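You operate a simulated robot arm through the tools that you are given. There is no shell and no other tool. Be economical: measure what you need, move in short steps, check, and stop when the job is done.

Carry out the task below with a simulated two-armed robot. There is one attempt and no reset: what you move stays moved.

TASK
Pick up the white roll with one hand, pass it to the other hand and put it on the low shelf of the cool down rack. Set down upright: white roll.
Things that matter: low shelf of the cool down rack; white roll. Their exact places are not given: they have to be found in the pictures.

Only the result counts: the job must be done as asked and must still hold three seconds after the hand-in. Knocking over, shifting, dropping, spilling or breaking anything else fails it.

THE ROBOT
Two 7-joint arms with two-finger parallel grippers on one trunk, on a base that drives. Base frame: it is fixed to the floor where the robot stands at the start and does not move with it; the origin is under the middle of the robot, x ahead of it, y to its left, z up; the surface under the hand at the start is at about z = 0.8. Readings come in m, rad, newtons and seconds.
The left shoulder is at the start at [0.05, 0.165, 1.03], the right one opposite. With the tool pointing down near the work surface each hand reaches from about 0.24 to 0.7 m from the robot's upright axis, wherever it stands, measured 20 degrees to its own side. Places, roughly: low shelf of the cool down rack [2.2, 3.4, 0.4]. Payload 3.91 kg a hand.
The tool frame of a hand sits at the grasp point between the pads (the TCP): z along the fingers, y along the line on which they close. The tips reach 0.03 m beyond it. The gripper opens to 0.11 m. The fingers are 0.02 m wide and 0.01 m thick; the gripper's body (0.048 by 0.112 m) begins 0.055 m behind the TCP.
Orientation is told as [roll, pitch, yaw] about the base's x, y, z axes, in that order, counted from this pose: with the fingers straight down and closing along the base's y, the tool's x points along the base's -x, its y along +y and its z along -z.

THE INTERFACE
- The arms move only by the tool servo_tool. It takes "left_motion", "right_motion" or both (then of equal length, played together; a hand with none holds still); each is one flat list of numbers, 7 for each row, row after row: the shift along the tool's x, y, z in cm, then the turn, a rotation vector about the tool's x, y, z in rad, then the opening in per cent of the stroke, from 0 (shut) to 100 (fully open). In form: [x, y, z, ax, ay, az, grip, x, y, z, ax, ay, az, grip, ...]. A call has 1 to 10 rows; each row shifts and turns the commanded pose from where the row before left it, along the tool's axes as they then stand. A row lasts 0.2 s, in which the tool goes at most 0.05 m and 0.15 rad; a call with a longer step from one row to the next is refused whole, and so is a gripper value outside its range. A pose out of reach is approached as far as the arm can. The call stops where the force on the tool passes 40 N (or 10 N more than at its start, if that is more) or the arm is blocked; 0.2 s more then pass. The fingers move at their own pace (about 0.045 m/s each) and stop on an object; they squeeze with about 28 N. The grip force told is the motor's: it shows also when the fingers shut on nothing. Time passes only in rows, and 0.2 s behind the last, so rows that do not move let the fingers close. The reply holds the time, the measured pose of the TCP, the force on the tool along the base axes, the opening and the grip force, in the units named above and with some noise, with the torque about the TCP (base axes, N m) and any sound that the robot's microphone picked up, and new pictures: "show" is both (left out), scene, wrist or none (wrist: the cameras of the hands that moved).
- Cameras (640 x 400 px; columns grow to the right, rows downward): "scene" is now at [0.1217, 0.0019, 1.2115]; the picture's right is [0.02, -1.00, 0.00], its down [-0.43, -0.01, -0.90] and it looks along [0.90, 0.02, -0.43] (base axes); focal length 258 px, centre (320, 200). "left" rides on the left gripper at [0.073, -0.017, -0.103] in its tool frame; the picture's right is [0.23, 0.97, 0.00], its down [-0.76, 0.18, -0.62] and it looks along [-0.61, 0.14, 0.78] (tool axes); focal length 222 px, centre (320, 200). "right" rides on the right gripper at [0.072, 0.017, -0.103] in its tool frame; the picture's right is [-0.23, 0.97, 0.00], its down [-0.76, -0.18, -0.62] and it looks along [-0.61, -0.14, 0.78] (tool axes); focal length 222 px, centre (320, 200).
- slide_trunk(by): slides the trunk up (or, below 0, down) by that many m; the arms and the scene camera ride with it, the base frame stays. It gives what a move gives, with no picture.
- drive_base(legs): drives the robot by 1 to 6 legs, each [ahead, left, turn to the left] in m, m and rad, along the robot's own axes; the way and the turn of a leg run together, so that a leg with both is an arc; at most 1.5 m and 3.142 rad a leg. The arms and the cameras ride along, it lands a little off, and it stops where it bumps. It gives what a move gives, and a new picture of the scene camera.
- aim_head(pan, tilt): turns the head with the scene camera to pan (to the left, within 1.396 rad either way) and tilt (down, from -0.506 to 1.204), counted from straight ahead of the robot. It gives what a move gives, and a new picture of the scene camera.
- probe_pixels(camera, pixels): for up to 12 pixels [column, row] of the newest picture of that camera ("zoom" is the newest enlarged one), the place [x, y, z] in the base frame of the surface seen there, good to about 0.003 m. The clock stands still meanwhile.
- enlarge(camera, box): a new picture of the part [left, top, right, bottom] of that camera's present view, enlarged. The clock stands still meanwhile.
- sign_off(): hands the job in; it is judged then, once.

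Keep the steps short. Do not move on a guess: measure, check each grasp and each placing, and mend mistakes. In all there are 80 turns and 260 pictures (those below and enlarged ones count). Leave the grippers open and the arms clear of the work at the hand-in unless told otherwise, and finish with a single line.

The tools are called after "Emit:" as name(argument=value, ...) on one line, values as JSON. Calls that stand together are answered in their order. servo_tool: Moves the arms, as the interface text tells. Its arguments: {"type":"object","properties":{"left_motion":{"type":"array","items":{"type":"number"}},"right_motion":{"type":"array","items":{"type":"number"}},"show":{"type":"string","enum":["both","scene","wrist","none"]}},"required":[]} The other tools are called the same way: slide_trunk (by) slides the trunk up or down; drive_base (legs) drives the base; aim_head (pan, tilt) turns the head that bears the scene camera; probe_pixels (camera, pixels) gives the place of the surface under pixels of a picture; enlarge (camera, box) takes an enlarged picture of a part of a camera's view; sign_off () hands the job in.

At the start:

```text
t: 0.0
left_eef_pos: [0.4198, 0.1339, 1.0609]
left_tool_rot: [0.001, 0.0, 0.001]
left_wrist_force: [-0.4, -0.1, -0.2]
left_ft_torque: [0.0, 0.0, 0.03]
left_width: 0.1099
left_grip_force: 0.0
right_eef_pos: [0.4887, -0.2539, 1.0546]
right_tool_rot: [0.0, 0.0, 0.0]
right_wrist_force: [0.5, 0.3, -0.4]
right_ft_torque: [-0.01, 0.0, -0.01]
right_width: 0.1101
right_grip_force: 0.0
trunk travel left (down, up): [-0.25, 0.253]
robot x, y, heading: [-0.0036, 0.0008, 0.002]
head pan, tilt: [0.017, 0.443]
```

scene: 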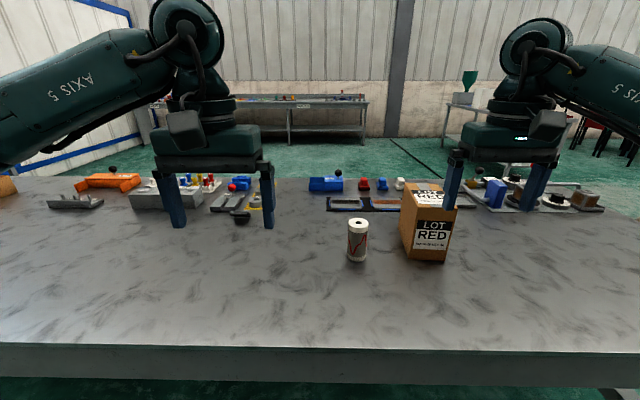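
right: 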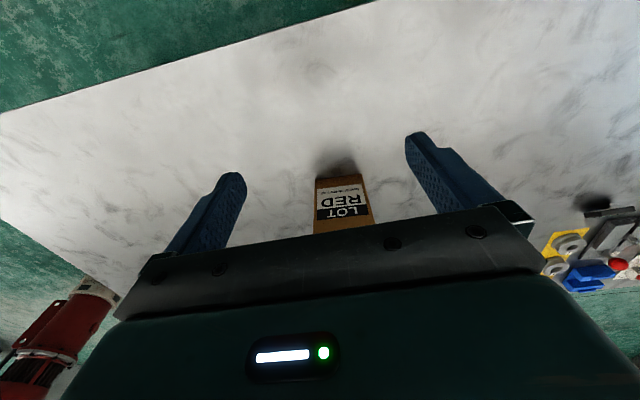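
left: 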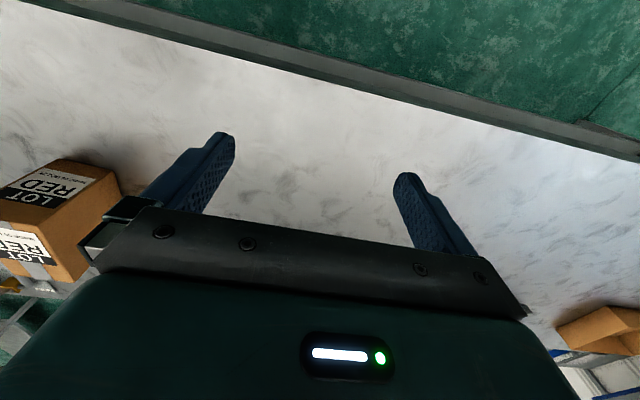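

The white roll seems to be the cylinder at about (357,240) in the scene picture. I'll enlarge it and probe it.

Emit:
enlarge(camera="scene", box=[300, 170, 460, 270])

Emit:
probe_pixels(camera="scene", pixels=[[357, 222], [357, 240], [357, 258], [348, 240], [367, 240], [357, 266], [405, 245], [445, 262], [430, 195], [300, 260]])

```text
4.00 times, centred on (380, 220) of scene
```

zoom: 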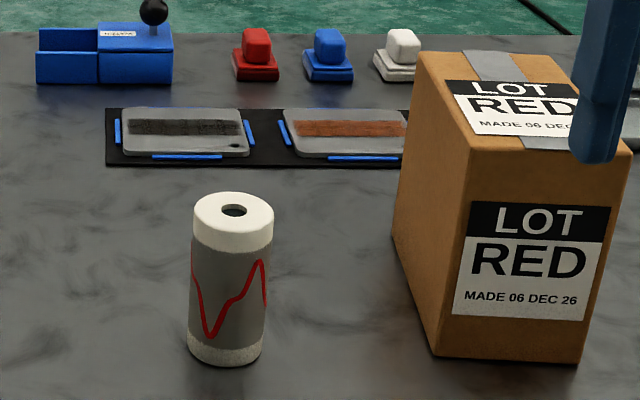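

```text
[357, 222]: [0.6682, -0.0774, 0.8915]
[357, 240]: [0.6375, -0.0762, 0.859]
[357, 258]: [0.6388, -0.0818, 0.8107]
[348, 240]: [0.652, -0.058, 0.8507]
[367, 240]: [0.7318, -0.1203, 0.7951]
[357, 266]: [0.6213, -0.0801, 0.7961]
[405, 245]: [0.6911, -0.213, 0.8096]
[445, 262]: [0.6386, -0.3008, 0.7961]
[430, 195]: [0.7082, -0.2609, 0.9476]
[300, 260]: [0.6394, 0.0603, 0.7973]
```

The roll stands at about (0.662,-0.08), 0.05 wide and 0.095 high. Next I look toward the rack with the head.

Emit:
aim_head(pan=1.0, tilt=0.25)

Emit:
enlarge(camera="scene", box=[160, 60, 480, 260])

```text
t: 1.2
left_eef_pos: [0.4205, 0.1358, 1.0607]
left_tool_rot: [0.0, 0.0, 0.002]
left_wrist_force: [-0.2, 0.1, 0.3]
left_ft_torque: [0.03, 0.01, -0.03]
left_width: 0.11
left_grip_force: 0.0
right_eef_pos: [0.4881, -0.2543, 1.0554]
right_tool_rot: [-0.001, 0.0, -0.001]
right_wrist_force: [0.9, -0.5, 0.5]
right_ft_torque: [0.03, 0.02, -0.02]
right_width: 0.1099
right_grip_force: 0.0
trunk travel left (down, up): [-0.25, 0.253]
robot x, y, heading: [-0.0027, -0.0012, -0.004]
head pan, tilt: [1.0, 0.25]
```

scene: 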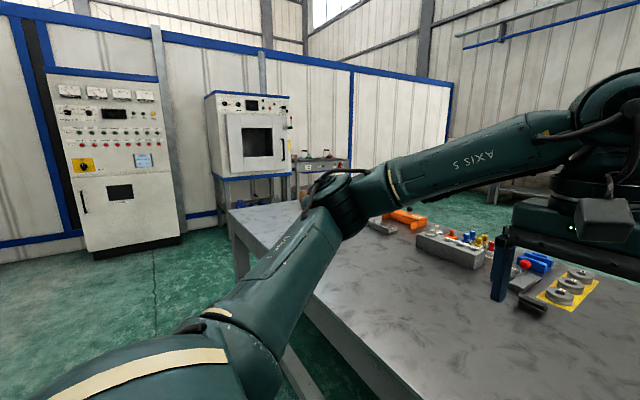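

```text
2.00 times, centred on (320, 160) of scene
```

zoom: 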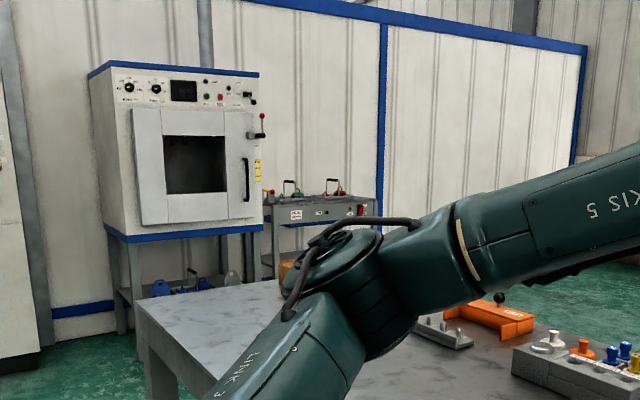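

A rack stands right of the oven at about (320,170). I'll probe it and the table edges.

Emit:
probe_pixels(camera="scene", pixels=[[315, 160], [347, 163], [300, 163], [310, 167], [297, 190], [250, 180], [235, 213], [330, 172], [283, 160], [302, 170], [250, 205], [345, 190]])

Emit:
enlarge(camera="scene", box=[272, 135, 368, 195])

```text
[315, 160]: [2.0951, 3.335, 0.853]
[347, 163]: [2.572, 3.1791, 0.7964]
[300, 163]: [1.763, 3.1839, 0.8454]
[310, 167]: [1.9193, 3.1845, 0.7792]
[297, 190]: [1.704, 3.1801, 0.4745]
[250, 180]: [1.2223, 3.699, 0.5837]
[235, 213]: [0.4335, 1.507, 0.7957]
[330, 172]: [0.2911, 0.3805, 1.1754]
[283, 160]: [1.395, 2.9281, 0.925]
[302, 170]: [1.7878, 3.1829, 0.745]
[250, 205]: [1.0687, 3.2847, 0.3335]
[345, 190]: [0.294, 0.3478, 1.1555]
```

```text
6.67 times, centred on (320, 165) of scene
```

zoom: 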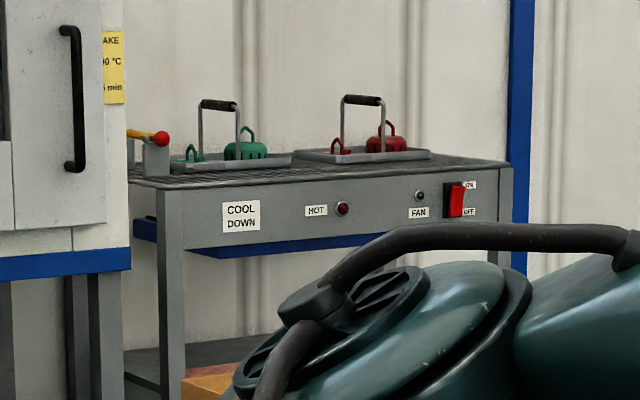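

The rack's front face is at y≈3.18 and it faces -y. First I pick: the right hand goes over the roll at (0.662,-0.081), staying high and yawing by -0.5. The head turns back to the front.

Emit:
servo_tool(right_motion=[-2.9, 2.88, 0, 0, 0, 0, 100, -2.9, 2.88, 0, 0, 0, 0, 100, -2.9, 2.88, 0, 0, 0, 0, 100, -2.9, 2.88, 0, 0, 0, 0, 100, -2.9, 2.88, 0, 0, 0, 0, 100, -2.9, 2.88, 0, 0, 0, 0, 100, 0, 0, 0, 0, 0, 0.125, 100, 0, 0, 0, 0, 0, 0.125, 100, 0, 0, 0, 0, 0, 0.125, 100, 0, 0, 0, 0, 0, 0.125, 100], show="wrist")

Emit:
aim_head(pan=0.0, tilt=0.5)

```text
t: 3.5
left_eef_pos: [0.4198, 0.1361, 1.0608]
left_tool_rot: [0.0, 0.001, 0.002]
left_wrist_force: [0.4, -0.7, 0.6]
left_ft_torque: [-0.04, -0.02, 0.04]
left_width: 0.1099
left_grip_force: 0.1
right_eef_pos: [0.6137, -0.1111, 1.0465]
right_tool_rot: [0.0, 0.0, -0.502]
right_wrist_force: [-0.2, -0.4, -0.2]
right_ft_torque: [-0.02, 0.02, 0.04]
right_width: 0.1102
right_grip_force: 0.0
right hand out of reach, approached as far as the arm can: row 5, 6
trunk travel left (down, up): [-0.25, 0.253]
robot x, y, heading: [-0.0007, -0.001, -0.001]
head pan, tilt: [1.0, 0.25]
```

right: 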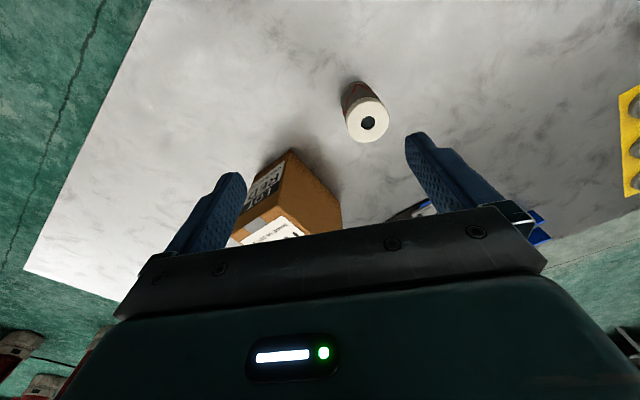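

```text
t: 4.7
left_eef_pos: [0.4185, 0.1352, 1.0613]
left_tool_rot: [0.0, 0.0, 0.003]
left_wrist_force: [-0.7, 0.7, -0.1]
left_ft_torque: [0.0, 0.0, -0.01]
left_width: 0.11
left_grip_force: 0.1
right_eef_pos: [0.6138, -0.1109, 1.0463]
right_tool_rot: [-0.002, 0.001, -0.5]
right_wrist_force: [0.6, -0.4, 0.3]
right_ft_torque: [-0.01, -0.03, 0.0]
right_width: 0.1099
right_grip_force: 0.1
trunk travel left (down, up): [-0.25, 0.253]
robot x, y, heading: [0.0032, 0.0015, -0.0]
head pan, tilt: [0.0, 0.499]
```

scene: 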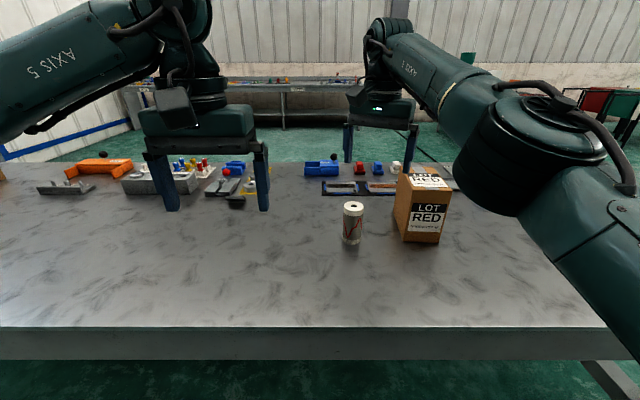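

The right arm can't quite reach out there. I probe the table's near edge to see whether the base can come closer.

Emit:
probe_pixels(camera="scene", pixels=[[320, 322], [320, 340], [352, 225], [353, 208], [320, 375], [345, 225], [361, 225]])

```text
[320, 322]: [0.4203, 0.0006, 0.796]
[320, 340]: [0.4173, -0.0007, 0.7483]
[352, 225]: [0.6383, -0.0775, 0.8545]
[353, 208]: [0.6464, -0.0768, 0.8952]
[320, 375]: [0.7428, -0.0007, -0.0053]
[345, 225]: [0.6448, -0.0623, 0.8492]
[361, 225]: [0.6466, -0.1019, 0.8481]
```

The table edge is at x≈0.417, so there's some room. I drive 0.08 m ahead.

Emit:
drive_base(legs=[[0.08, 0, 0]])

```text
t: 5.8
left_eef_pos: [0.4995, 0.1368, 1.0605]
left_tool_rot: [0.002, 0.001, 0.003]
left_wrist_force: [0.6, -0.3, 0.9]
left_ft_torque: [0.01, 0.0, 0.02]
left_width: 0.1098
left_grip_force: 0.0
right_eef_pos: [0.6924, -0.1114, 1.0454]
right_tool_rot: [0.001, -0.001, -0.5]
right_wrist_force: [0.4, 0.7, -0.6]
right_ft_torque: [0.05, 0.05, 0.03]
right_width: 0.1102
right_grip_force: 0.0
trunk travel left (down, up): [-0.25, 0.253]
robot x, y, heading: [0.0787, 0.0005, -0.002]
head pan, tilt: [0.0, 0.499]
```

scene: 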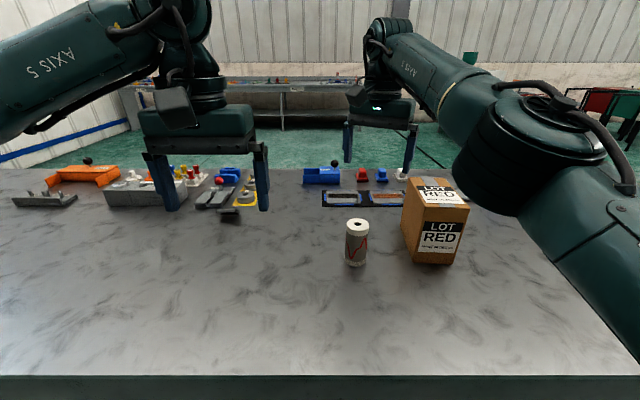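

The right TCP is at (0.692,-0.111). I shift it over the roll and stop just above the roll's top.

Emit:
servo_tool(right_motion=[2.05, 0.6, 0, 0, 0, 0, 100, 2.05, 0.6, 0, 0, 0, 0, 100, 0, 0, 4.5, 0, 0, 0, 100, 0, 0, 4.5, 0, 0, 0, 100, 0, 0, 0, 0, 0, 0, 100])

```text
t: 7.0
left_eef_pos: [0.4988, 0.1351, 1.0616]
left_tool_rot: [-0.001, -0.001, 0.002]
left_wrist_force: [-0.4, 0.5, -0.8]
left_ft_torque: [0.01, 0.02, 0.01]
left_width: 0.1101
left_grip_force: 0.0
right_eef_pos: [0.6639, -0.0824, 0.9568]
right_tool_rot: [0.0, 0.0, -0.501]
right_wrist_force: [0.0, -0.6, 0.3]
right_ft_torque: [0.01, -0.03, 0.02]
right_width: 0.11
right_grip_force: 0.1
trunk travel left (down, up): [-0.25, 0.253]
robot x, y, heading: [0.076, -0.0021, 0.003]
head pan, tilt: [0.0, 0.499]
```

scene: 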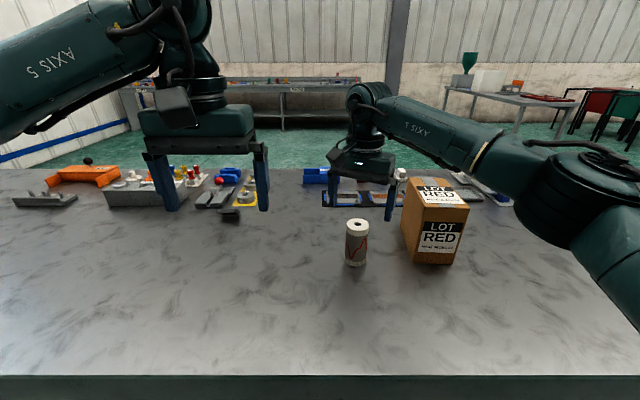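
right: 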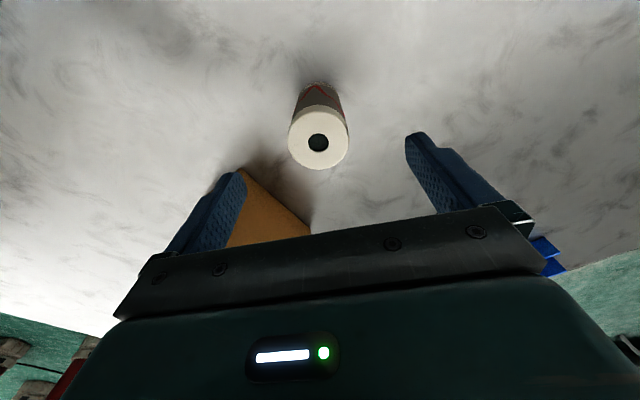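

The hand looks to be over the roll. I'll check the roll's top ring with the wrist camera before going down.

Emit:
probe_pixels(camera="right", pixels=[[292, 138], [346, 138], [318, 114], [318, 166], [240, 190], [410, 150]])

```text
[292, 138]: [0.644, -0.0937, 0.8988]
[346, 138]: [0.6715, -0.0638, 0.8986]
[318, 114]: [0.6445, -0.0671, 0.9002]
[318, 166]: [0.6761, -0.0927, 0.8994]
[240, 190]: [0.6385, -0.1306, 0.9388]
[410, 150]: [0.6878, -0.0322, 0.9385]
```

The roll's centre is (0.659,-0.080) and its top is at 0.899. I go down to z≈0.881 and close.

Emit:
servo_tool(right_motion=[0.4, 0, 2.5, 0, 0, 0, 100, 0, 0, 2.5, 0, 0, 0, 100, 0, 0, 2.5, 0, 0, 0, 100, 0, 0, 0, 0, 0, 0, 0, 0, 0, 0, 0, 0, 0, 0, 0, 0, 0, 0, 0, 0, 0, 0, 0, 0, 0, 0, 0, 0, 0, 0, 0, 0, 0, 0, 0, 0, 0, 0, 0, 0, 0, 0])

```text
t: 9.0
left_eef_pos: [0.4978, 0.1349, 1.0608]
left_tool_rot: [-0.001, 0.0, 0.003]
left_wrist_force: [-0.1, -0.2, -0.9]
left_ft_torque: [0.03, -0.02, -0.04]
left_width: 0.1101
left_grip_force: 0.0
right_eef_pos: [0.6584, -0.0795, 0.8806]
right_tool_rot: [-0.002, 0.0, -0.501]
right_wrist_force: [-0.4, -0.1, -0.3]
right_ft_torque: [-0.05, 0.0, -0.01]
right_width: 0.0469
right_grip_force: 28.3
trunk travel left (down, up): [-0.25, 0.253]
robot x, y, heading: [0.0781, 0.0022, -0.0]
head pan, tilt: [0.0, 0.499]
```

scene: 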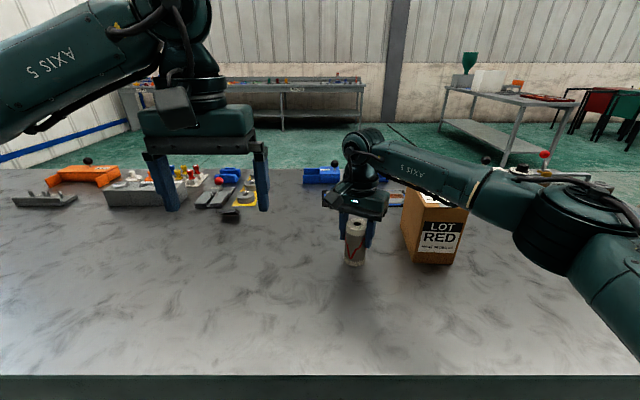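
right: 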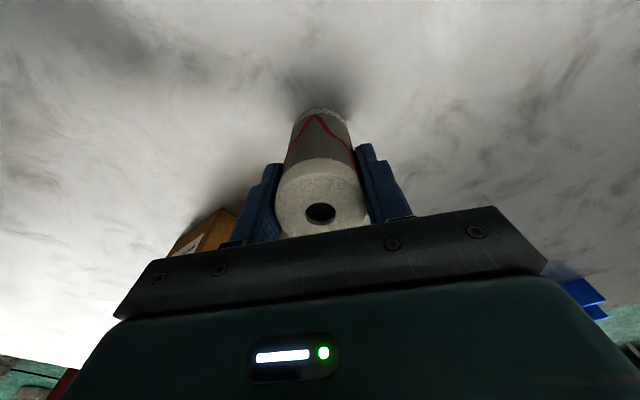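

The grip holds at 0.047 m and 28 N. I lift the roll by raising the trunk 0.15 m, so the arms keep their reach.

Emit:
slide_trunk(by=0.15)

```text
t: 10.7
left_eef_pos: [0.499, 0.1351, 1.2112]
left_tool_rot: [0.0, -0.001, 0.002]
left_wrist_force: [0.9, -0.4, -0.3]
left_ft_torque: [0.01, -0.03, 0.01]
left_width: 0.1102
left_grip_force: 0.0
right_eef_pos: [0.6589, -0.0784, 1.0296]
right_tool_rot: [0.001, 0.001, -0.499]
right_wrist_force: [0.0, -0.6, -1.8]
right_ft_torque: [-0.03, -0.03, -0.04]
right_width: 0.047
right_grip_force: 28.4
trunk travel left (down, up): [-0.4, 0.103]
robot x, y, heading: [0.0809, 0.001, 0.004]
head pan, tilt: [0.0, 0.499]
```

The roll is lifted; its bottom is at about 0.945. For the handover the left fingers should come in almost horizontally from the left, with both hands yawed -1.2. I turn both hands now, well apart.

Emit:
servo_tool(left_motion=[-4, 2.5, 0, 0, 0, 0, 100, 0, 0, 0, 0, 0, 0.1333, 100, 0, 0, 0, 0, 0, 0.1333, 100, 0, 0, 0, 0, 0, 0.1333, 100, 0, 0, 0, 0, 0, 0.1333, 100, 0, 0, 0, 0, 0, 0.1333, 100, 0, 0, 0, 0, 0, 0.1333, 100, 0, 0, 0, 0, 0, 0.1333, 100, 0, 0, 0, 0, 0, 0.1333, 100, 0, 0, 0, 0, 0, 0.1333, 100], right_motion=[0, 0, 0, 0, 0, 0, 0, 0, 0, 0, 0, 0, 0.14, 0, 0, 0, 0, 0, 0, 0.14, 0, 0, 0, 0, 0, 0, 0.14, 0, 0, 0, 0, 0, 0, 0.14, 0, 0, 0, 0, 0, 0, 0.14, 0, 0, 0, 0, 0, 0, 0, 0, 0, 0, 0, 0, 0, 0, 0, 0, 0, 0, 0, 0, 0, 0, 0, 0, 0, 0, 0, 0, 0], show="scene")

```text
t: 12.9
left_eef_pos: [0.4746, 0.1225, 1.193]
left_tool_rot: [0.003, 0.0, -1.196]
left_wrist_force: [1.7, -0.4, 0.5]
left_ft_torque: [0.0, 0.0, -0.01]
left_width: 0.1101
left_grip_force: 0.1
left hand out of reach, approached as far as the arm can: row 8, 9, 10
right_eef_pos: [0.6597, -0.0795, 1.0298]
right_tool_rot: [0.001, 0.0, -1.2]
right_wrist_force: [0.6, -0.8, -1.6]
right_ft_torque: [0.0, 0.01, -0.02]
right_width: 0.047
right_grip_force: 28.2
trunk travel left (down, up): [-0.4, 0.103]
robot x, y, heading: [0.0772, -0.0033, -0.003]
head pan, tilt: [0.0, 0.499]
```

scene: 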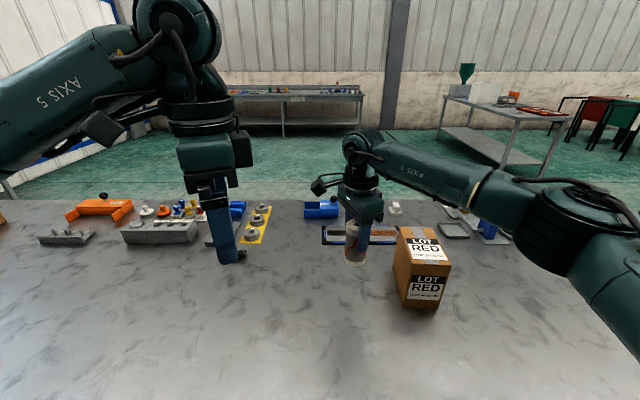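

The left yaw is reached, a little off in position. I lower it and start tilting the fingers toward the roll.

Emit:
servo_tool(left_motion=[0, 0, 4.5, 0, 0, 0, 100, 0, 0, 4.5, 0, 0, 0, 100, 0, 0, 0, 0, -0.14, 0, 100, 0, 0, 0, 0, -0.14, 0, 100, 0, 0, 0, 0, -0.14, 0, 100, 0, 0, 0, 0, -0.14, 0, 100, 0, 0, 0, 0, -0.14, 0, 100, 0, 0, 0, 0, -0.14, 0, 100, 0, 0, 0, 0, -0.14, 0, 100, 0, 0, 0, 0, -0.14, 0, 100], show="scene")

```text
t: 15.1
left_eef_pos: [0.4446, 0.1462, 1.1266]
left_tool_rot: [-0.042, -0.629, -1.104]
left_wrist_force: [-0.9, 0.0, 0.4]
left_ft_torque: [-0.02, -0.01, 0.02]
left_width: 0.11
left_grip_force: 0.1
left hand out of reach, approached as far as the arm can: row 4, 5, 6, 7, 8, 9, 10
right_eef_pos: [0.6586, -0.0789, 1.0298]
right_tool_rot: [0.001, 0.002, -1.199]
right_wrist_force: [-0.1, -1.1, -1.1]
right_ft_torque: [0.03, -0.01, 0.01]
right_width: 0.0468
right_grip_force: 27.7
trunk travel left (down, up): [-0.4, 0.103]
robot x, y, heading: [0.081, 0.0011, -0.0]
head pan, tilt: [0.0, 0.499]
```

scene: 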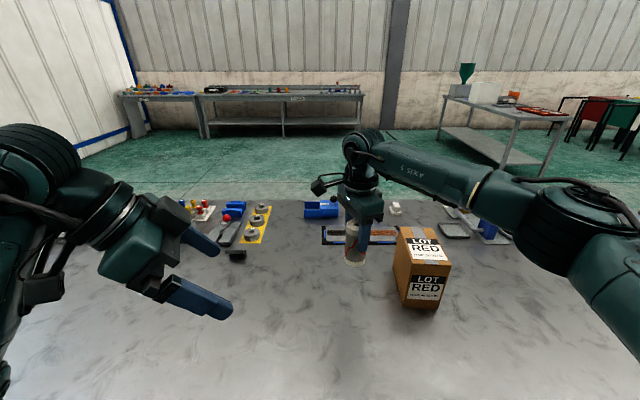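

The tilt stalled with the hand close to the body. I move the left hand outward and down, then tilt further.

Emit:
servo_tool(left_motion=[0, 2.45, 3.1, 0, 0, 0, 100, 0, 2.45, 3.1, 0, 0, 0, 100, 0, 2.45, 3.1, 0, 0, 0, 100, 0, 2.45, 3.1, 0, 0, 0, 100, 0, 0, 0, 0, -0.12, 0, 100, 0, 0, 0, 0, -0.12, 0, 100, 0, 0, 0, 0, -0.12, 0, 100, 0, 0, 0, 0, -0.12, 0, 100, 0, 0, 0, 0, -0.12, 0, 100], show="scene")

```text
t: 17.1
left_eef_pos: [0.4482, 0.1374, 1.1535]
left_tool_rot: [-0.046, -0.748, -1.096]
left_wrist_force: [-0.4, 0.7, -0.4]
left_ft_torque: [-0.03, 0.01, -0.01]
left_width: 0.11
left_grip_force: 0.0
left hand out of reach, approached as far as the arm can: row 1, 2, 3, 4, 5, 6, 7, 8, 9
right_eef_pos: [0.6586, -0.0785, 1.0293]
right_tool_rot: [0.001, 0.0, -1.199]
right_wrist_force: [0.7, -0.1, -1.3]
right_ft_torque: [-0.04, 0.0, -0.01]
right_width: 0.0469
right_grip_force: 28.2
trunk travel left (down, up): [-0.4, 0.103]
robot x, y, heading: [0.079, -0.0026, 0.001]
head pan, tilt: [0.0, 0.499]
```

scene: 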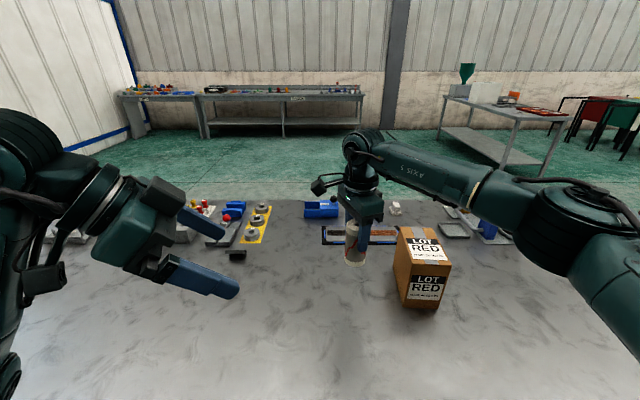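

The left wrist seems to be at a limit with this yaw near the body. A handover further out to the right, in line with the left arm, is easier, and it should happen away from the table. I look around for free floor.

Emit:
aim_head(pan=1.39, tilt=0.4)

Emit:
aim_head(pan=-1.39, tilt=0.4)

```text
t: 18.7
left_eef_pos: [0.447, 0.1374, 1.1553]
left_tool_rot: [-0.047, -0.75, -1.096]
left_wrist_force: [0.1, 0.4, 0.3]
left_ft_torque: [-0.03, -0.01, 0.0]
left_width: 0.1097
left_grip_force: 0.1
right_eef_pos: [0.6584, -0.0791, 1.0304]
right_tool_rot: [0.001, -0.002, -1.199]
right_wrist_force: [0.0, 0.4, -0.9]
right_ft_torque: [0.0, 0.02, 0.02]
right_width: 0.0467
right_grip_force: 28.0
trunk travel left (down, up): [-0.4, 0.103]
robot x, y, heading: [0.0791, 0.0028, -0.001]
head pan, tilt: [1.389, 0.4]
```

scene: 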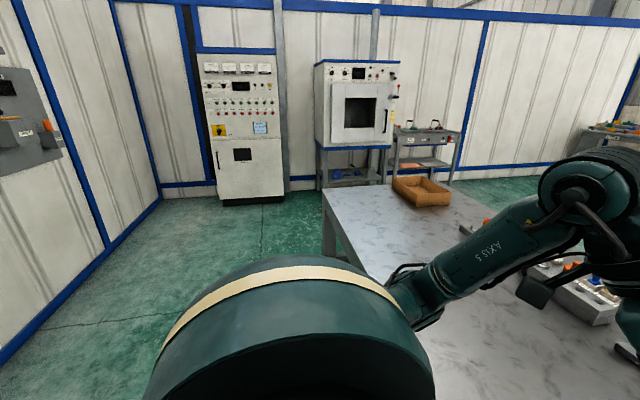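

```text
t: 21.1
left_eef_pos: [0.447, 0.137, 1.1545]
left_tool_rot: [-0.046, -0.75, -1.098]
left_wrist_force: [-1.1, 0.0, -0.2]
left_ft_torque: [0.01, 0.01, -0.01]
left_width: 0.1099
left_grip_force: 0.1
right_eef_pos: [0.659, -0.0791, 1.0298]
right_tool_rot: [-0.001, 0.0, -1.199]
right_wrist_force: [-0.7, 0.0, -1.3]
right_ft_torque: [0.0, 0.03, -0.01]
right_width: 0.0465
right_grip_force: 27.7
trunk travel left (down, up): [-0.4, 0.103]
robot x, y, heading: [0.0754, 0.0034, -0.001]
head pan, tilt: [-1.389, 0.4]
```

scene: 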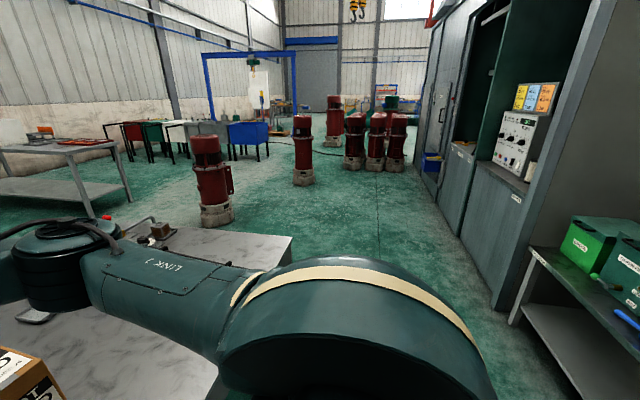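

There is open floor to the left and some furniture at the right rear. I probe how far back that furniture stands.

Emit:
probe_pixels(camera="scene", pixels=[[520, 318], [540, 255], [620, 350], [495, 290], [290, 238]])

Emit:
aim_head(pan=1.39, tilt=0.4)

Emit:
probe_pixels(camera="scene", pixels=[[325, 190], [333, 250], [100, 240], [10, 358], [145, 330], [398, 160], [430, 160], [455, 160], [50, 160], [262, 240], [382, 183], [447, 178]])

Emit:
enlarge(camera="scene", box=[304, 110, 496, 230])

```text
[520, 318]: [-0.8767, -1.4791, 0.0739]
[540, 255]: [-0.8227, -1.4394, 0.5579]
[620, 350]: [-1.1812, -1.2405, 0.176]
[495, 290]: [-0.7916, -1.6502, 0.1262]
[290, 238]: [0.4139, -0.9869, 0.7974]
```

```text
t: 23.6
left_eef_pos: [0.4482, 0.138, 1.1541]
left_tool_rot: [-0.048, -0.75, -1.098]
left_wrist_force: [-0.4, 0.2, -0.1]
left_ft_torque: [0.01, 0.0, -0.03]
left_width: 0.1099
left_grip_force: 0.1
right_eef_pos: [0.6583, -0.0783, 1.0296]
right_tool_rot: [-0.001, -0.001, -1.198]
right_wrist_force: [0.6, 0.6, -1.3]
right_ft_torque: [-0.01, 0.0, -0.01]
right_width: 0.0467
right_grip_force: 27.4
trunk travel left (down, up): [-0.4, 0.103]
robot x, y, heading: [0.0779, 0.0012, 0.004]
head pan, tilt: [1.389, 0.4]
```

scene: 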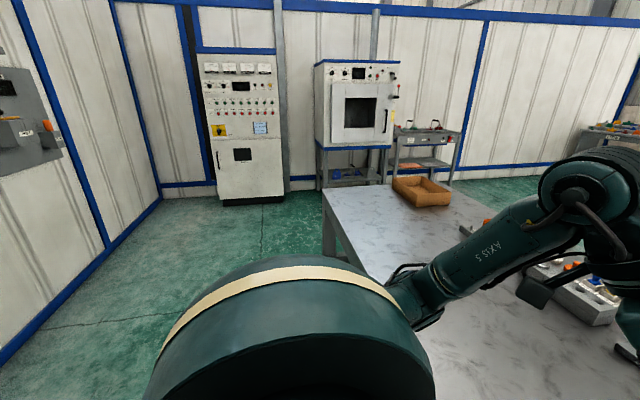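

```text
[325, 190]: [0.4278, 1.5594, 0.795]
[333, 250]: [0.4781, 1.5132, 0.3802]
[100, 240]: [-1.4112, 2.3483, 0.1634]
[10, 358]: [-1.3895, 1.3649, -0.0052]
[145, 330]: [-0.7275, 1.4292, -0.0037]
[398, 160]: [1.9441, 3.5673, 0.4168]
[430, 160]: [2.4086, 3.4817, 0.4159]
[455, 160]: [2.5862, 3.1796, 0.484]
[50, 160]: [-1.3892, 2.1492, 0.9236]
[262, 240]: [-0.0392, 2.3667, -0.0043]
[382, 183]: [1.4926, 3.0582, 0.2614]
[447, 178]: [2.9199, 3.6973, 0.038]
```

```text
3.33 times, centred on (400, 170) of scene
```

zoom: 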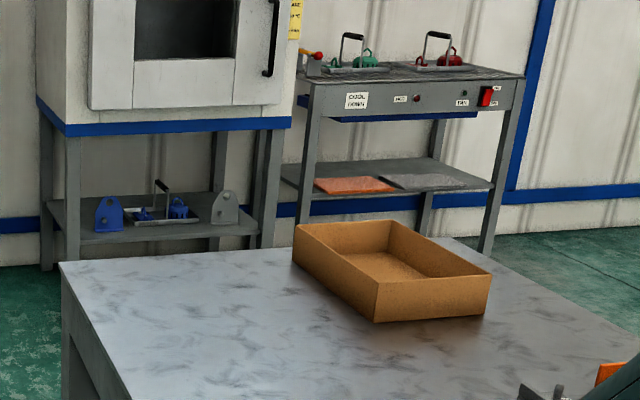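

The low shelf is at z≈0.416, with y from 3.2 to 3.65 and an orange and a gray mat on it. I back off and strafe left to the open floor at about (-0.27, 2.2).

Emit:
drive_base(legs=[[-0.35, 0, 0], [0, 1.1, 0], [0, 1.1, 0]])

Emit:
aim_head(pan=0.0, tilt=0.5)

```text
t: 45.0
left_eef_pos: [0.0827, 2.3392, 1.1537]
left_tool_rot: [-0.047, -0.749, -1.097]
left_wrist_force: [-0.3, 0.3, 0.2]
left_ft_torque: [0.04, -0.01, 0.02]
left_width: 0.11
left_grip_force: 0.2
right_eef_pos: [0.2941, 2.1233, 1.0297]
right_tool_rot: [0.0, 0.001, -1.199]
right_wrist_force: [-1.0, -0.2, -0.5]
right_ft_torque: [0.0, 0.03, 0.06]
right_width: 0.0466
right_grip_force: 28.0
trunk travel left (down, up): [-0.4, 0.103]
robot x, y, heading: [-0.2879, 2.2016, 0.002]
head pan, tilt: [1.389, 0.4]
```

scene: 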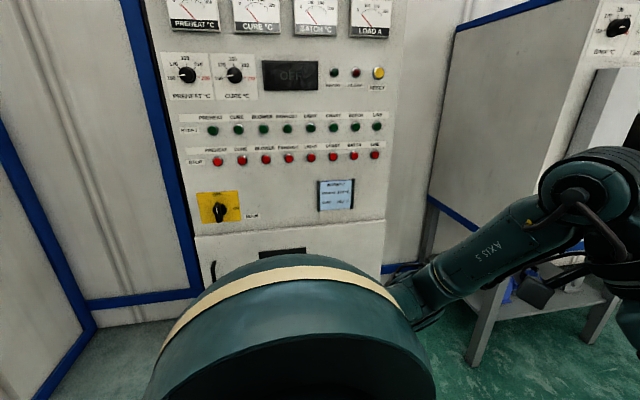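

```text
t: 46.5
left_eef_pos: [0.0836, 2.3387, 1.1541]
left_tool_rot: [-0.047, -0.75, -1.096]
left_wrist_force: [-0.3, -0.1, -0.9]
left_ft_torque: [-0.02, 0.04, 0.01]
left_width: 0.1096
left_grip_force: 0.0
right_eef_pos: [0.2928, 2.1226, 1.0293]
right_tool_rot: [-0.001, 0.002, -1.2]
right_wrist_force: [0.4, 0.2, -0.4]
right_ft_torque: [-0.02, 0.0, -0.03]
right_width: 0.0466
right_grip_force: 27.6
trunk travel left (down, up): [-0.4, 0.103]
robot x, y, heading: [-0.2864, 2.2014, 0.001]
head pan, tilt: [0.0, 0.499]
```

scene: 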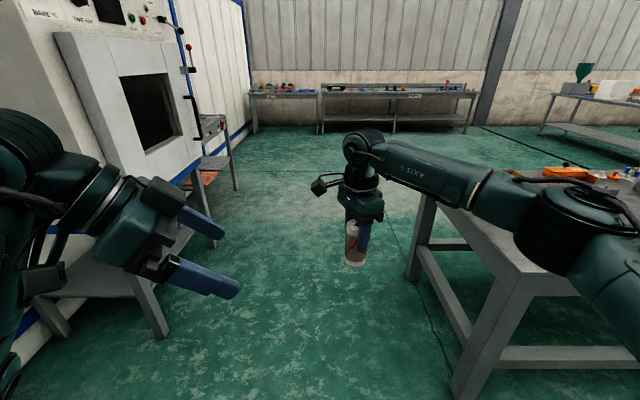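

There is free space all around here. I move the right hand with the roll to the robot's right front at yaw -0.7, and swing the left hand back to fingers-down at yaw -0.7.

Emit:
servo_tool(left_motion=[0, 0, 0, 0, 0.15, 0, 100, 0, 0, 0, 0, 0.15, 0, 100, 0, 0, 0, 0, 0.15, 0, 100, 0, 0, 0, 0, 0.15, 0, 100, 0, 0, 0, 0, 0.15, 0, 100, 0, 0, 0, 0, 0, -0.13, 100, 0, 0, 0, 0, 0, -0.13, 100, 0, 0, 0, 0, 0, -0.13, 100, 0, 0, 0, 0, 0, 0, 100], right_motion=[-3.14, -2.94, 0, 0, 0, 0, 0, -3.14, -2.94, 0, 0, 0, 0, 0, -3.14, -2.94, 0, 0, 0, 0, 0, -3.14, -2.94, 0, 0, 0, 0, 0, -3.14, -2.94, 0, 0, 0, 0, 0, 0, 0, 0, 0, 0, -0.125, 0, 0, 0, 0, 0, 0, -0.125, 0, 0, 0, 0, 0, 0, -0.125, 0, 0, 0, 0, 0, 0, -0.125, 0], show="scene")

```text
t: 48.5
left_eef_pos: [0.0829, 2.339, 1.1533]
left_tool_rot: [-0.031, 0.013, -0.736]
left_wrist_force: [0.2, -0.1, -0.7]
left_ft_torque: [-0.02, -0.03, 0.02]
left_width: 0.11
left_grip_force: 0.1
right_eef_pos: [0.214, 1.9249, 1.03]
right_tool_rot: [0.001, -0.001, -0.696]
right_wrist_force: [-0.3, 0.4, -1.3]
right_ft_torque: [0.02, 0.02, 0.0]
right_width: 0.0468
right_grip_force: 28.1
trunk travel left (down, up): [-0.4, 0.103]
robot x, y, heading: [-0.2849, 2.2013, -0.002]
head pan, tilt: [0.0, 0.499]
```

scene: 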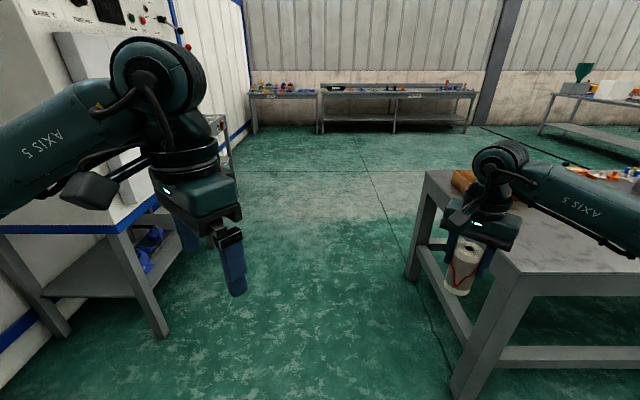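

The left hand now points down at yaw -0.74. I move it toward the centre and tilt the fingers up to the front.

Emit:
servo_tool(left_motion=[-3.9, -1.85, 0, 0, 0, 0, 100, -3.9, -1.85, 0, 0, 0, 0, 100, -3.9, -1.85, 0, 0, 0, 0, 100, 0, 0, 2, 0, -0.14, 0, 100, 0, 0, 2, 0, -0.14, 0, 100, 0, 0, 1, 0, -0.14, 0, 100, 0, 0, 0, 0, -0.14, 0, 100, 0, 0, 0, 0, -0.14, 0, 100, 0, 0, 0, 0, -0.14, 0, 100, 0, 0, 0, 0, -0.14, 0, 100], show="scene")

```text
t: 50.7
left_eef_pos: [0.1341, 2.2153, 1.104]
left_tool_rot: [-0.054, -0.968, -0.692]
left_wrist_force: [0.1, 0.7, -0.2]
left_ft_torque: [0.02, 0.01, 0.0]
left_width: 0.11
left_grip_force: 0.1
right_eef_pos: [0.2133, 1.924, 1.0302]
right_tool_rot: [0.001, -0.002, -0.7]
right_wrist_force: [-0.1, -1.0, -2.0]
right_ft_torque: [0.0, -0.03, -0.03]
right_width: 0.0467
right_grip_force: 28.5
trunk travel left (down, up): [-0.4, 0.103]
robot x, y, heading: [-0.2867, 2.2044, -0.004]
head pan, tilt: [0.0, 0.499]
```

scene: 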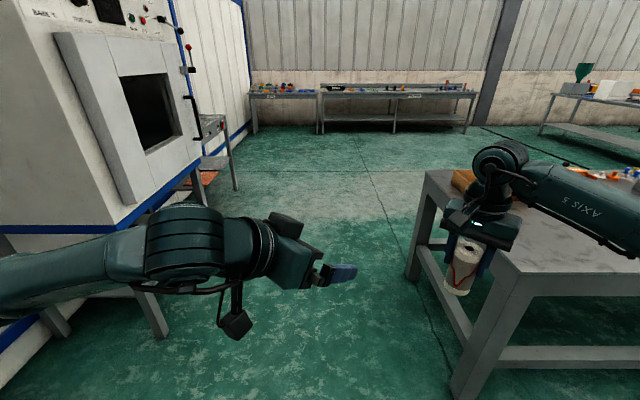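

The left arm now points the right way. I finish the tilt at about 20° below horizontal and go to a point 10 cm short of the roll's lower part.

Emit:
servo_tool(left_motion=[0, 0, 0, 0, -0.125, 0, 100, 0, 0, 0, 0, -0.125, 0, 100, 1.145, -2.62, 3.17, 0, 0, 0, 100, 1.145, -2.62, 3.17, 0, 0, 0, 100, 1.145, -2.62, 3.17, 0, 0, 0, 100, 1.145, -2.62, 3.17, 0, 0, 0, 100, 1.145, -2.62, 3.17, 0, 0, 0, 100, 1.145, -2.62, 3.17, 0, 0, 0, 100, 0, 0, 0, 0, 0, 0, 100])

```text
t: 52.7
left_eef_pos: [0.1416, 2.1455, 1.0701]
left_tool_rot: [-0.09, -1.215, -0.653]
left_wrist_force: [0.4, -0.9, 0.9]
left_ft_torque: [-0.01, 0.0, 0.05]
left_width: 0.1096
left_grip_force: 0.1
left hand out of reach, approached as far as the arm can: row 4, 5, 6, 7, 8
right_eef_pos: [0.2136, 1.9233, 1.0289]
right_tool_rot: [-0.001, -0.001, -0.7]
right_wrist_force: [-0.2, 0.0, -1.1]
right_ft_torque: [-0.03, 0.0, -0.03]
right_width: 0.0467
right_grip_force: 28.1
trunk travel left (down, up): [-0.4, 0.103]
robot x, y, heading: [-0.2836, 2.2035, -0.004]
head pan, tilt: [0.0, 0.499]
```

scene: 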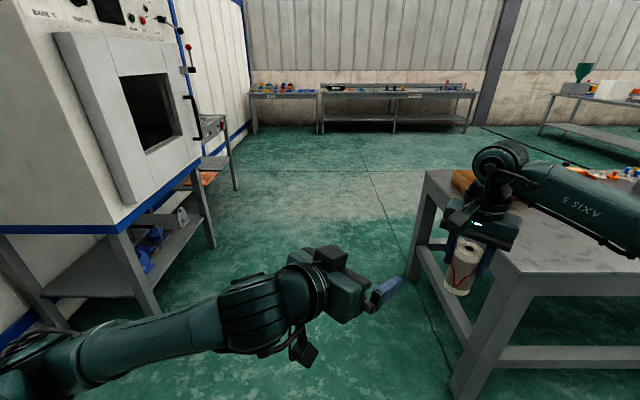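
left: 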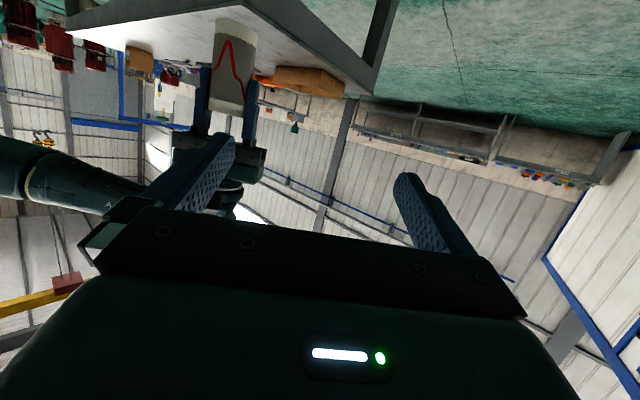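

The left arm stops at rel (0.43,-0.06), so I bring the roll to it instead. First the right hand rises and lines up 11 cm in front of the left fingers.

Emit:
servo_tool(right_motion=[0, 0, -4.7, 0, 0, 0, 0, 0, 0, -4.7, 0, 0, 0, 0, 2.2, 2.95, 0, 0, 0, 0, 0, 2.2, 2.95, 0, 0, 0, 0, 0, 2.2, 2.95, 0, 0, 0, 0, 0, 2.2, 2.95, 0, 0, 0, 0, 0, 0, 0, 0, 0, 0, 0, 0])

Emit:
enlarge(camera="left", box=[160, 0, 480, 200])

```text
t: 54.3
left_eef_pos: [0.1412, 2.1471, 1.07]
left_tool_rot: [-0.089, -1.215, -0.655]
left_wrist_force: [0.7, 0.2, 0.2]
left_ft_torque: [0.04, -0.02, 0.0]
left_width: 0.11
left_grip_force: 0.1
right_eef_pos: [0.2224, 2.0714, 1.1223]
right_tool_rot: [-0.001, 0.002, -0.7]
right_wrist_force: [0.5, -0.2, -1.2]
right_ft_torque: [-0.05, -0.02, 0.0]
right_width: 0.0467
right_grip_force: 28.2
trunk travel left (down, up): [-0.4, 0.103]
robot x, y, heading: [-0.2861, 2.2006, 0.001]
head pan, tilt: [0.0, 0.499]
```

scene: 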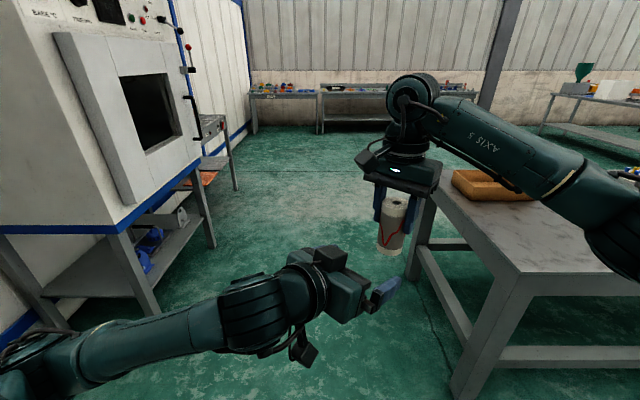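
right: 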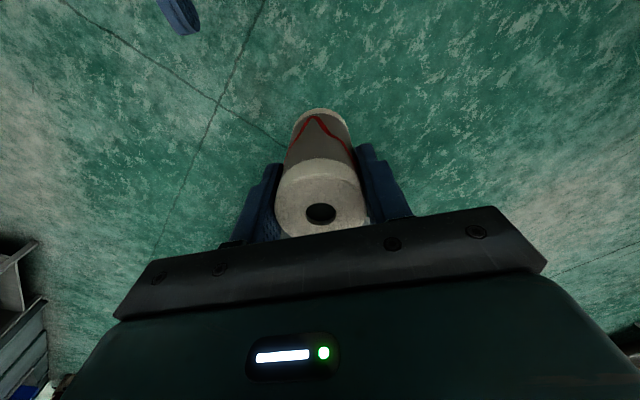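

```text
2.00 times, centred on (320, 100) of left
```

zoom: 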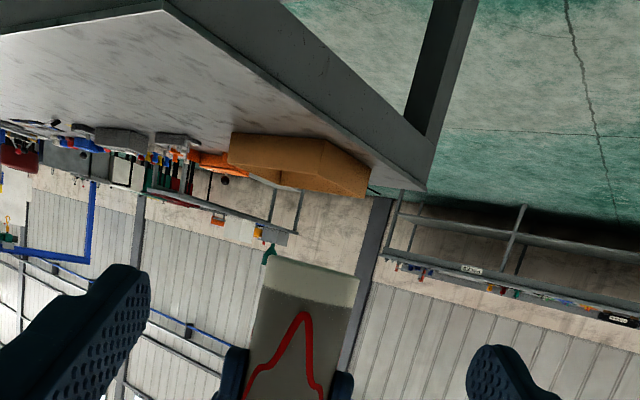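

The roll is centred between the open left fingers. I probe its lower band and the right finger tips for exact heights.

Emit:
probe_pixels(camera="zoom", pixels=[[313, 275], [313, 290], [265, 290], [350, 300], [232, 360], [342, 382], [313, 261], [140, 290], [490, 355]])

```text
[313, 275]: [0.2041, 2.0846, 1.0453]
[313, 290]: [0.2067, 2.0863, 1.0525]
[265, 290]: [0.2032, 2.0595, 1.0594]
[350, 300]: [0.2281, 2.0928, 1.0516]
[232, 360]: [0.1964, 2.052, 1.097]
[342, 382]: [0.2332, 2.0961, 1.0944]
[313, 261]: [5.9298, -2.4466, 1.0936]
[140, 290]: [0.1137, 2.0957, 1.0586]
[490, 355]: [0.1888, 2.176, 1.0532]
```

The roll bottom is at about 1.04, the right tips at 1.093 and the left TCP at 1.07, so there is clearance. I move the roll between the left fingers.

Emit:
servo_tool(right_motion=[2.77, 0.14, 0, 0, 0, 0, 0, 2.77, 0.14, 0, 0, 0, 0, 0, 2.77, 0.14, 0, 0, 0, 0, 0, 2.77, 0.14, 0, 0, 0, 0, 0, 0, 0, 0, 0, 0, 0, 0])

Emit:
enlarge(camera="left", box=[160, 0, 480, 200])

```text
t: 55.5
left_eef_pos: [0.1413, 2.1466, 1.0704]
left_tool_rot: [-0.093, -1.215, -0.655]
left_wrist_force: [0.8, -0.7, 0.5]
left_ft_torque: [-0.01, -0.01, 0.0]
left_width: 0.1102
left_grip_force: 0.1
right_eef_pos: [0.1424, 2.1468, 1.1237]
right_tool_rot: [-0.002, 0.002, -0.699]
right_wrist_force: [0.9, 0.2, -2.0]
right_ft_torque: [0.02, 0.02, 0.0]
right_width: 0.0466
right_grip_force: 28.5
trunk travel left (down, up): [-0.4, 0.103]
robot x, y, heading: [-0.2843, 2.2032, -0.003]
head pan, tilt: [0.0, 0.499]
```

scene: 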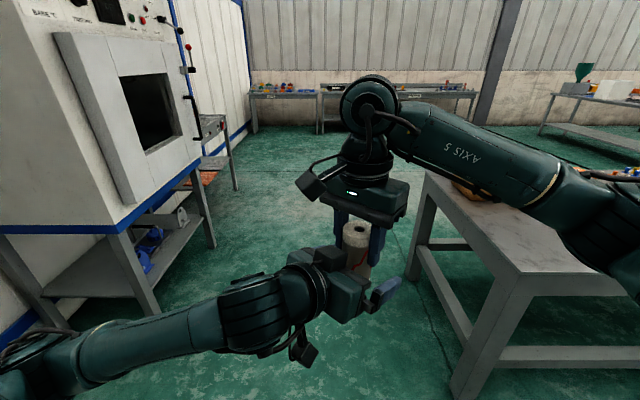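
right: 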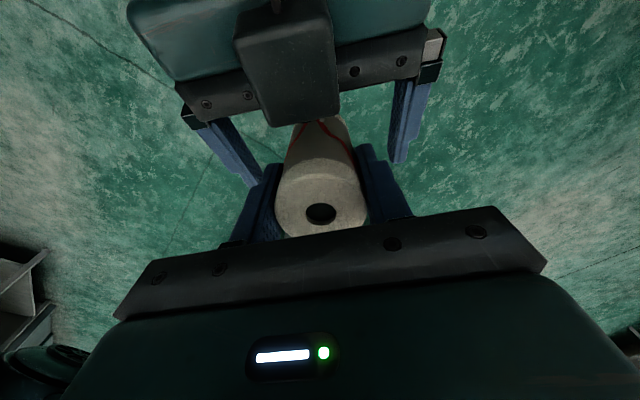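

```text
2.00 times, centred on (320, 100) of left
```

zoom: 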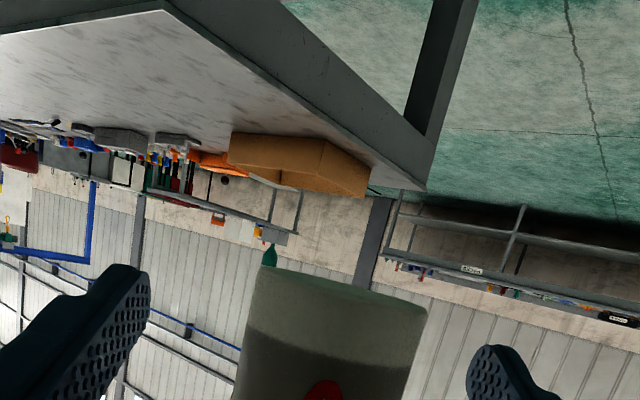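

The roll stands between the left fingers with no contact. I close the left hand.

Emit:
servo_tool(left_motion=[0, 0, 0, 0, 0, 0, 0, 0, 0, 0, 0, 0, 0, 0, 0, 0, 0, 0, 0, 0, 0, 0, 0, 0, 0, 0, 0, 0, 0, 0, 0, 0, 0, 0, 0, 0, 0, 0, 0, 0, 0, 0], show="wrist")

```text
t: 56.9
left_eef_pos: [0.1407, 2.1466, 1.0694]
left_tool_rot: [-0.086, -1.214, -0.656]
left_wrist_force: [2.6, 0.3, 0.2]
left_ft_torque: [0.34, -0.3, 0.07]
left_width: 0.047
left_grip_force: 27.3
right_eef_pos: [0.1424, 2.1461, 1.1234]
right_tool_rot: [0.001, -0.001, -0.701]
right_wrist_force: [-2.1, -1.0, 0.1]
right_ft_torque: [-0.34, 0.4, -0.12]
right_width: 0.0467
right_grip_force: 27.4
trunk travel left (down, up): [-0.4, 0.103]
robot x, y, heading: [-0.285, 2.2027, -0.001]
head pan, tilt: [0.0, 0.499]
```

left: 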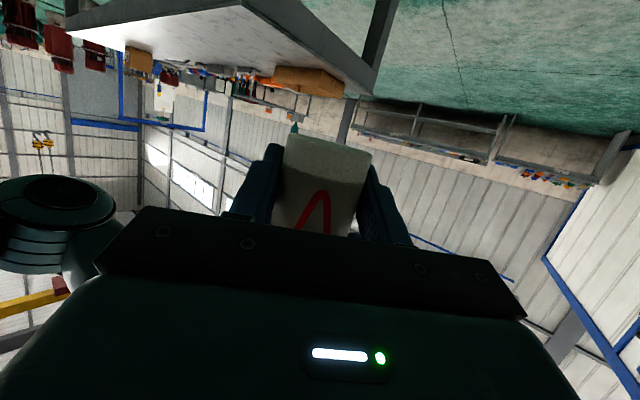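

Both hands hold the roll. I open the right hand and lift it straight off.

Emit:
servo_tool(right_motion=[0, 0, 0, 0, 0, 0, 70, 0, 0, 0, 0, 0, 0, 70, 0, 0, 0, 0, 0, 0, 70, 0, 0, 0, 0, 0, 0, 70, 0, 0, -3, 0, 0, 0, 70, 0, 0, -4, 0, 0, 0, 70, 0, 0, -4, 0, 0, 0, 70, 0, 0, -4, 0, 0, 0, 70], show="both")

```text
t: 58.7
left_eef_pos: [0.141, 2.1473, 1.0702]
left_tool_rot: [-0.089, -1.214, -0.654]
left_wrist_force: [-0.7, 0.3, 0.1]
left_ft_torque: [0.04, 0.0, -0.03]
left_width: 0.0467
left_grip_force: 28.0
right_eef_pos: [0.1393, 2.1471, 1.2748]
right_tool_rot: [0.0, 0.001, -0.698]
right_wrist_force: [0.1, 0.6, 0.6]
right_ft_torque: [0.01, -0.03, 0.02]
right_width: 0.0769
right_grip_force: 0.0
trunk travel left (down, up): [-0.4, 0.103]
robot x, y, heading: [-0.2885, 2.2036, -0.006]
head pan, tilt: [0.0, 0.499]
```

scene: 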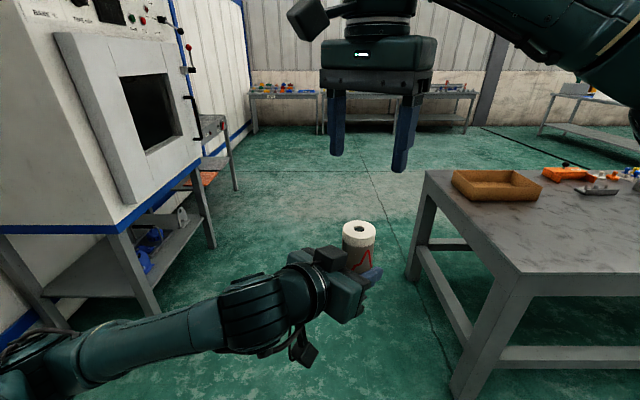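
right: 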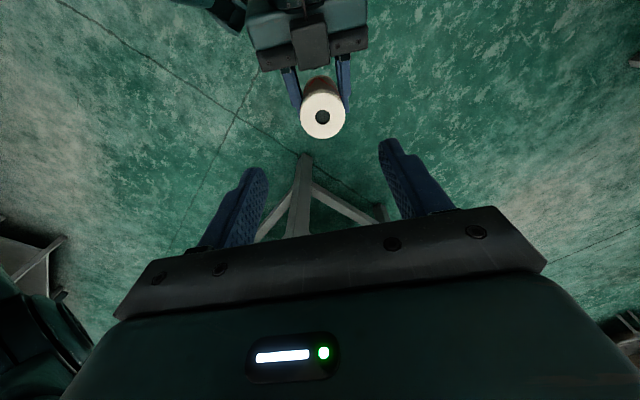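

The left hand holds the roll alone (0.0467 m, 28 N). I move the right hand aside and take the left hand forward and down, to test its reach in free space.

Emit:
servo_tool(left_motion=[2.66, 2.59, 1.65, 0, 0, 0, 0, 2.66, 2.59, 1.65, 0, 0, 0, 0, 2.66, 2.59, 1.65, 0, 0, 0, 0, 2.66, 2.59, 1.65, 0, 0, 0, 0, 2.66, 2.59, 1.65, 0, 0, 0, 0, 2.66, 2.59, 1.65, 0, 0, 0, 0, 2.66, 2.59, 1.65, 0, 0, 0, 0], right_motion=[-1.9, -3.8, 0, 0, 0, 0, 100, -1.9, -3.8, 0, 0, 0, 0, 100, -1.9, -3.8, 0, 0, 0, 0, 100, -1.9, -3.8, 0, 0, 0, 0, 100, -1.9, -3.8, 0, 0, 0, 0, 100, -1.9, -3.8, 0, 0, 0, 0, 100, -1.9, -3.8, 0, 0, 0, 0, 100], show="scene")

```text
t: 60.3
left_eef_pos: [0.2902, 2.2457, 0.8503]
left_tool_rot: [-0.091, -1.216, -0.655]
left_wrist_force: [0.5, 0.6, -0.2]
left_ft_torque: [-0.06, 0.01, 0.0]
left_width: 0.0464
left_grip_force: 27.6
right_eef_pos: [0.071, 1.8546, 1.2738]
right_tool_rot: [0.0, 0.001, -0.697]
right_wrist_force: [-0.1, 0.3, -0.2]
right_ft_torque: [0.01, 0.03, -0.01]
right_width: 0.1099
right_grip_force: 0.0
trunk travel left (down, up): [-0.4, 0.103]
robot x, y, heading: [-0.2823, 2.2018, 0.003]
head pan, tilt: [0.0, 0.499]
```

scene: 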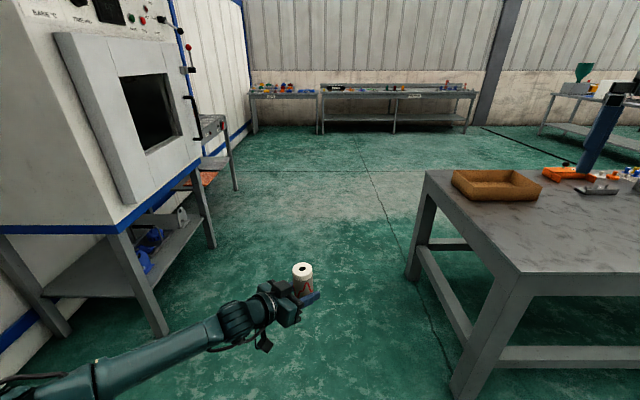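

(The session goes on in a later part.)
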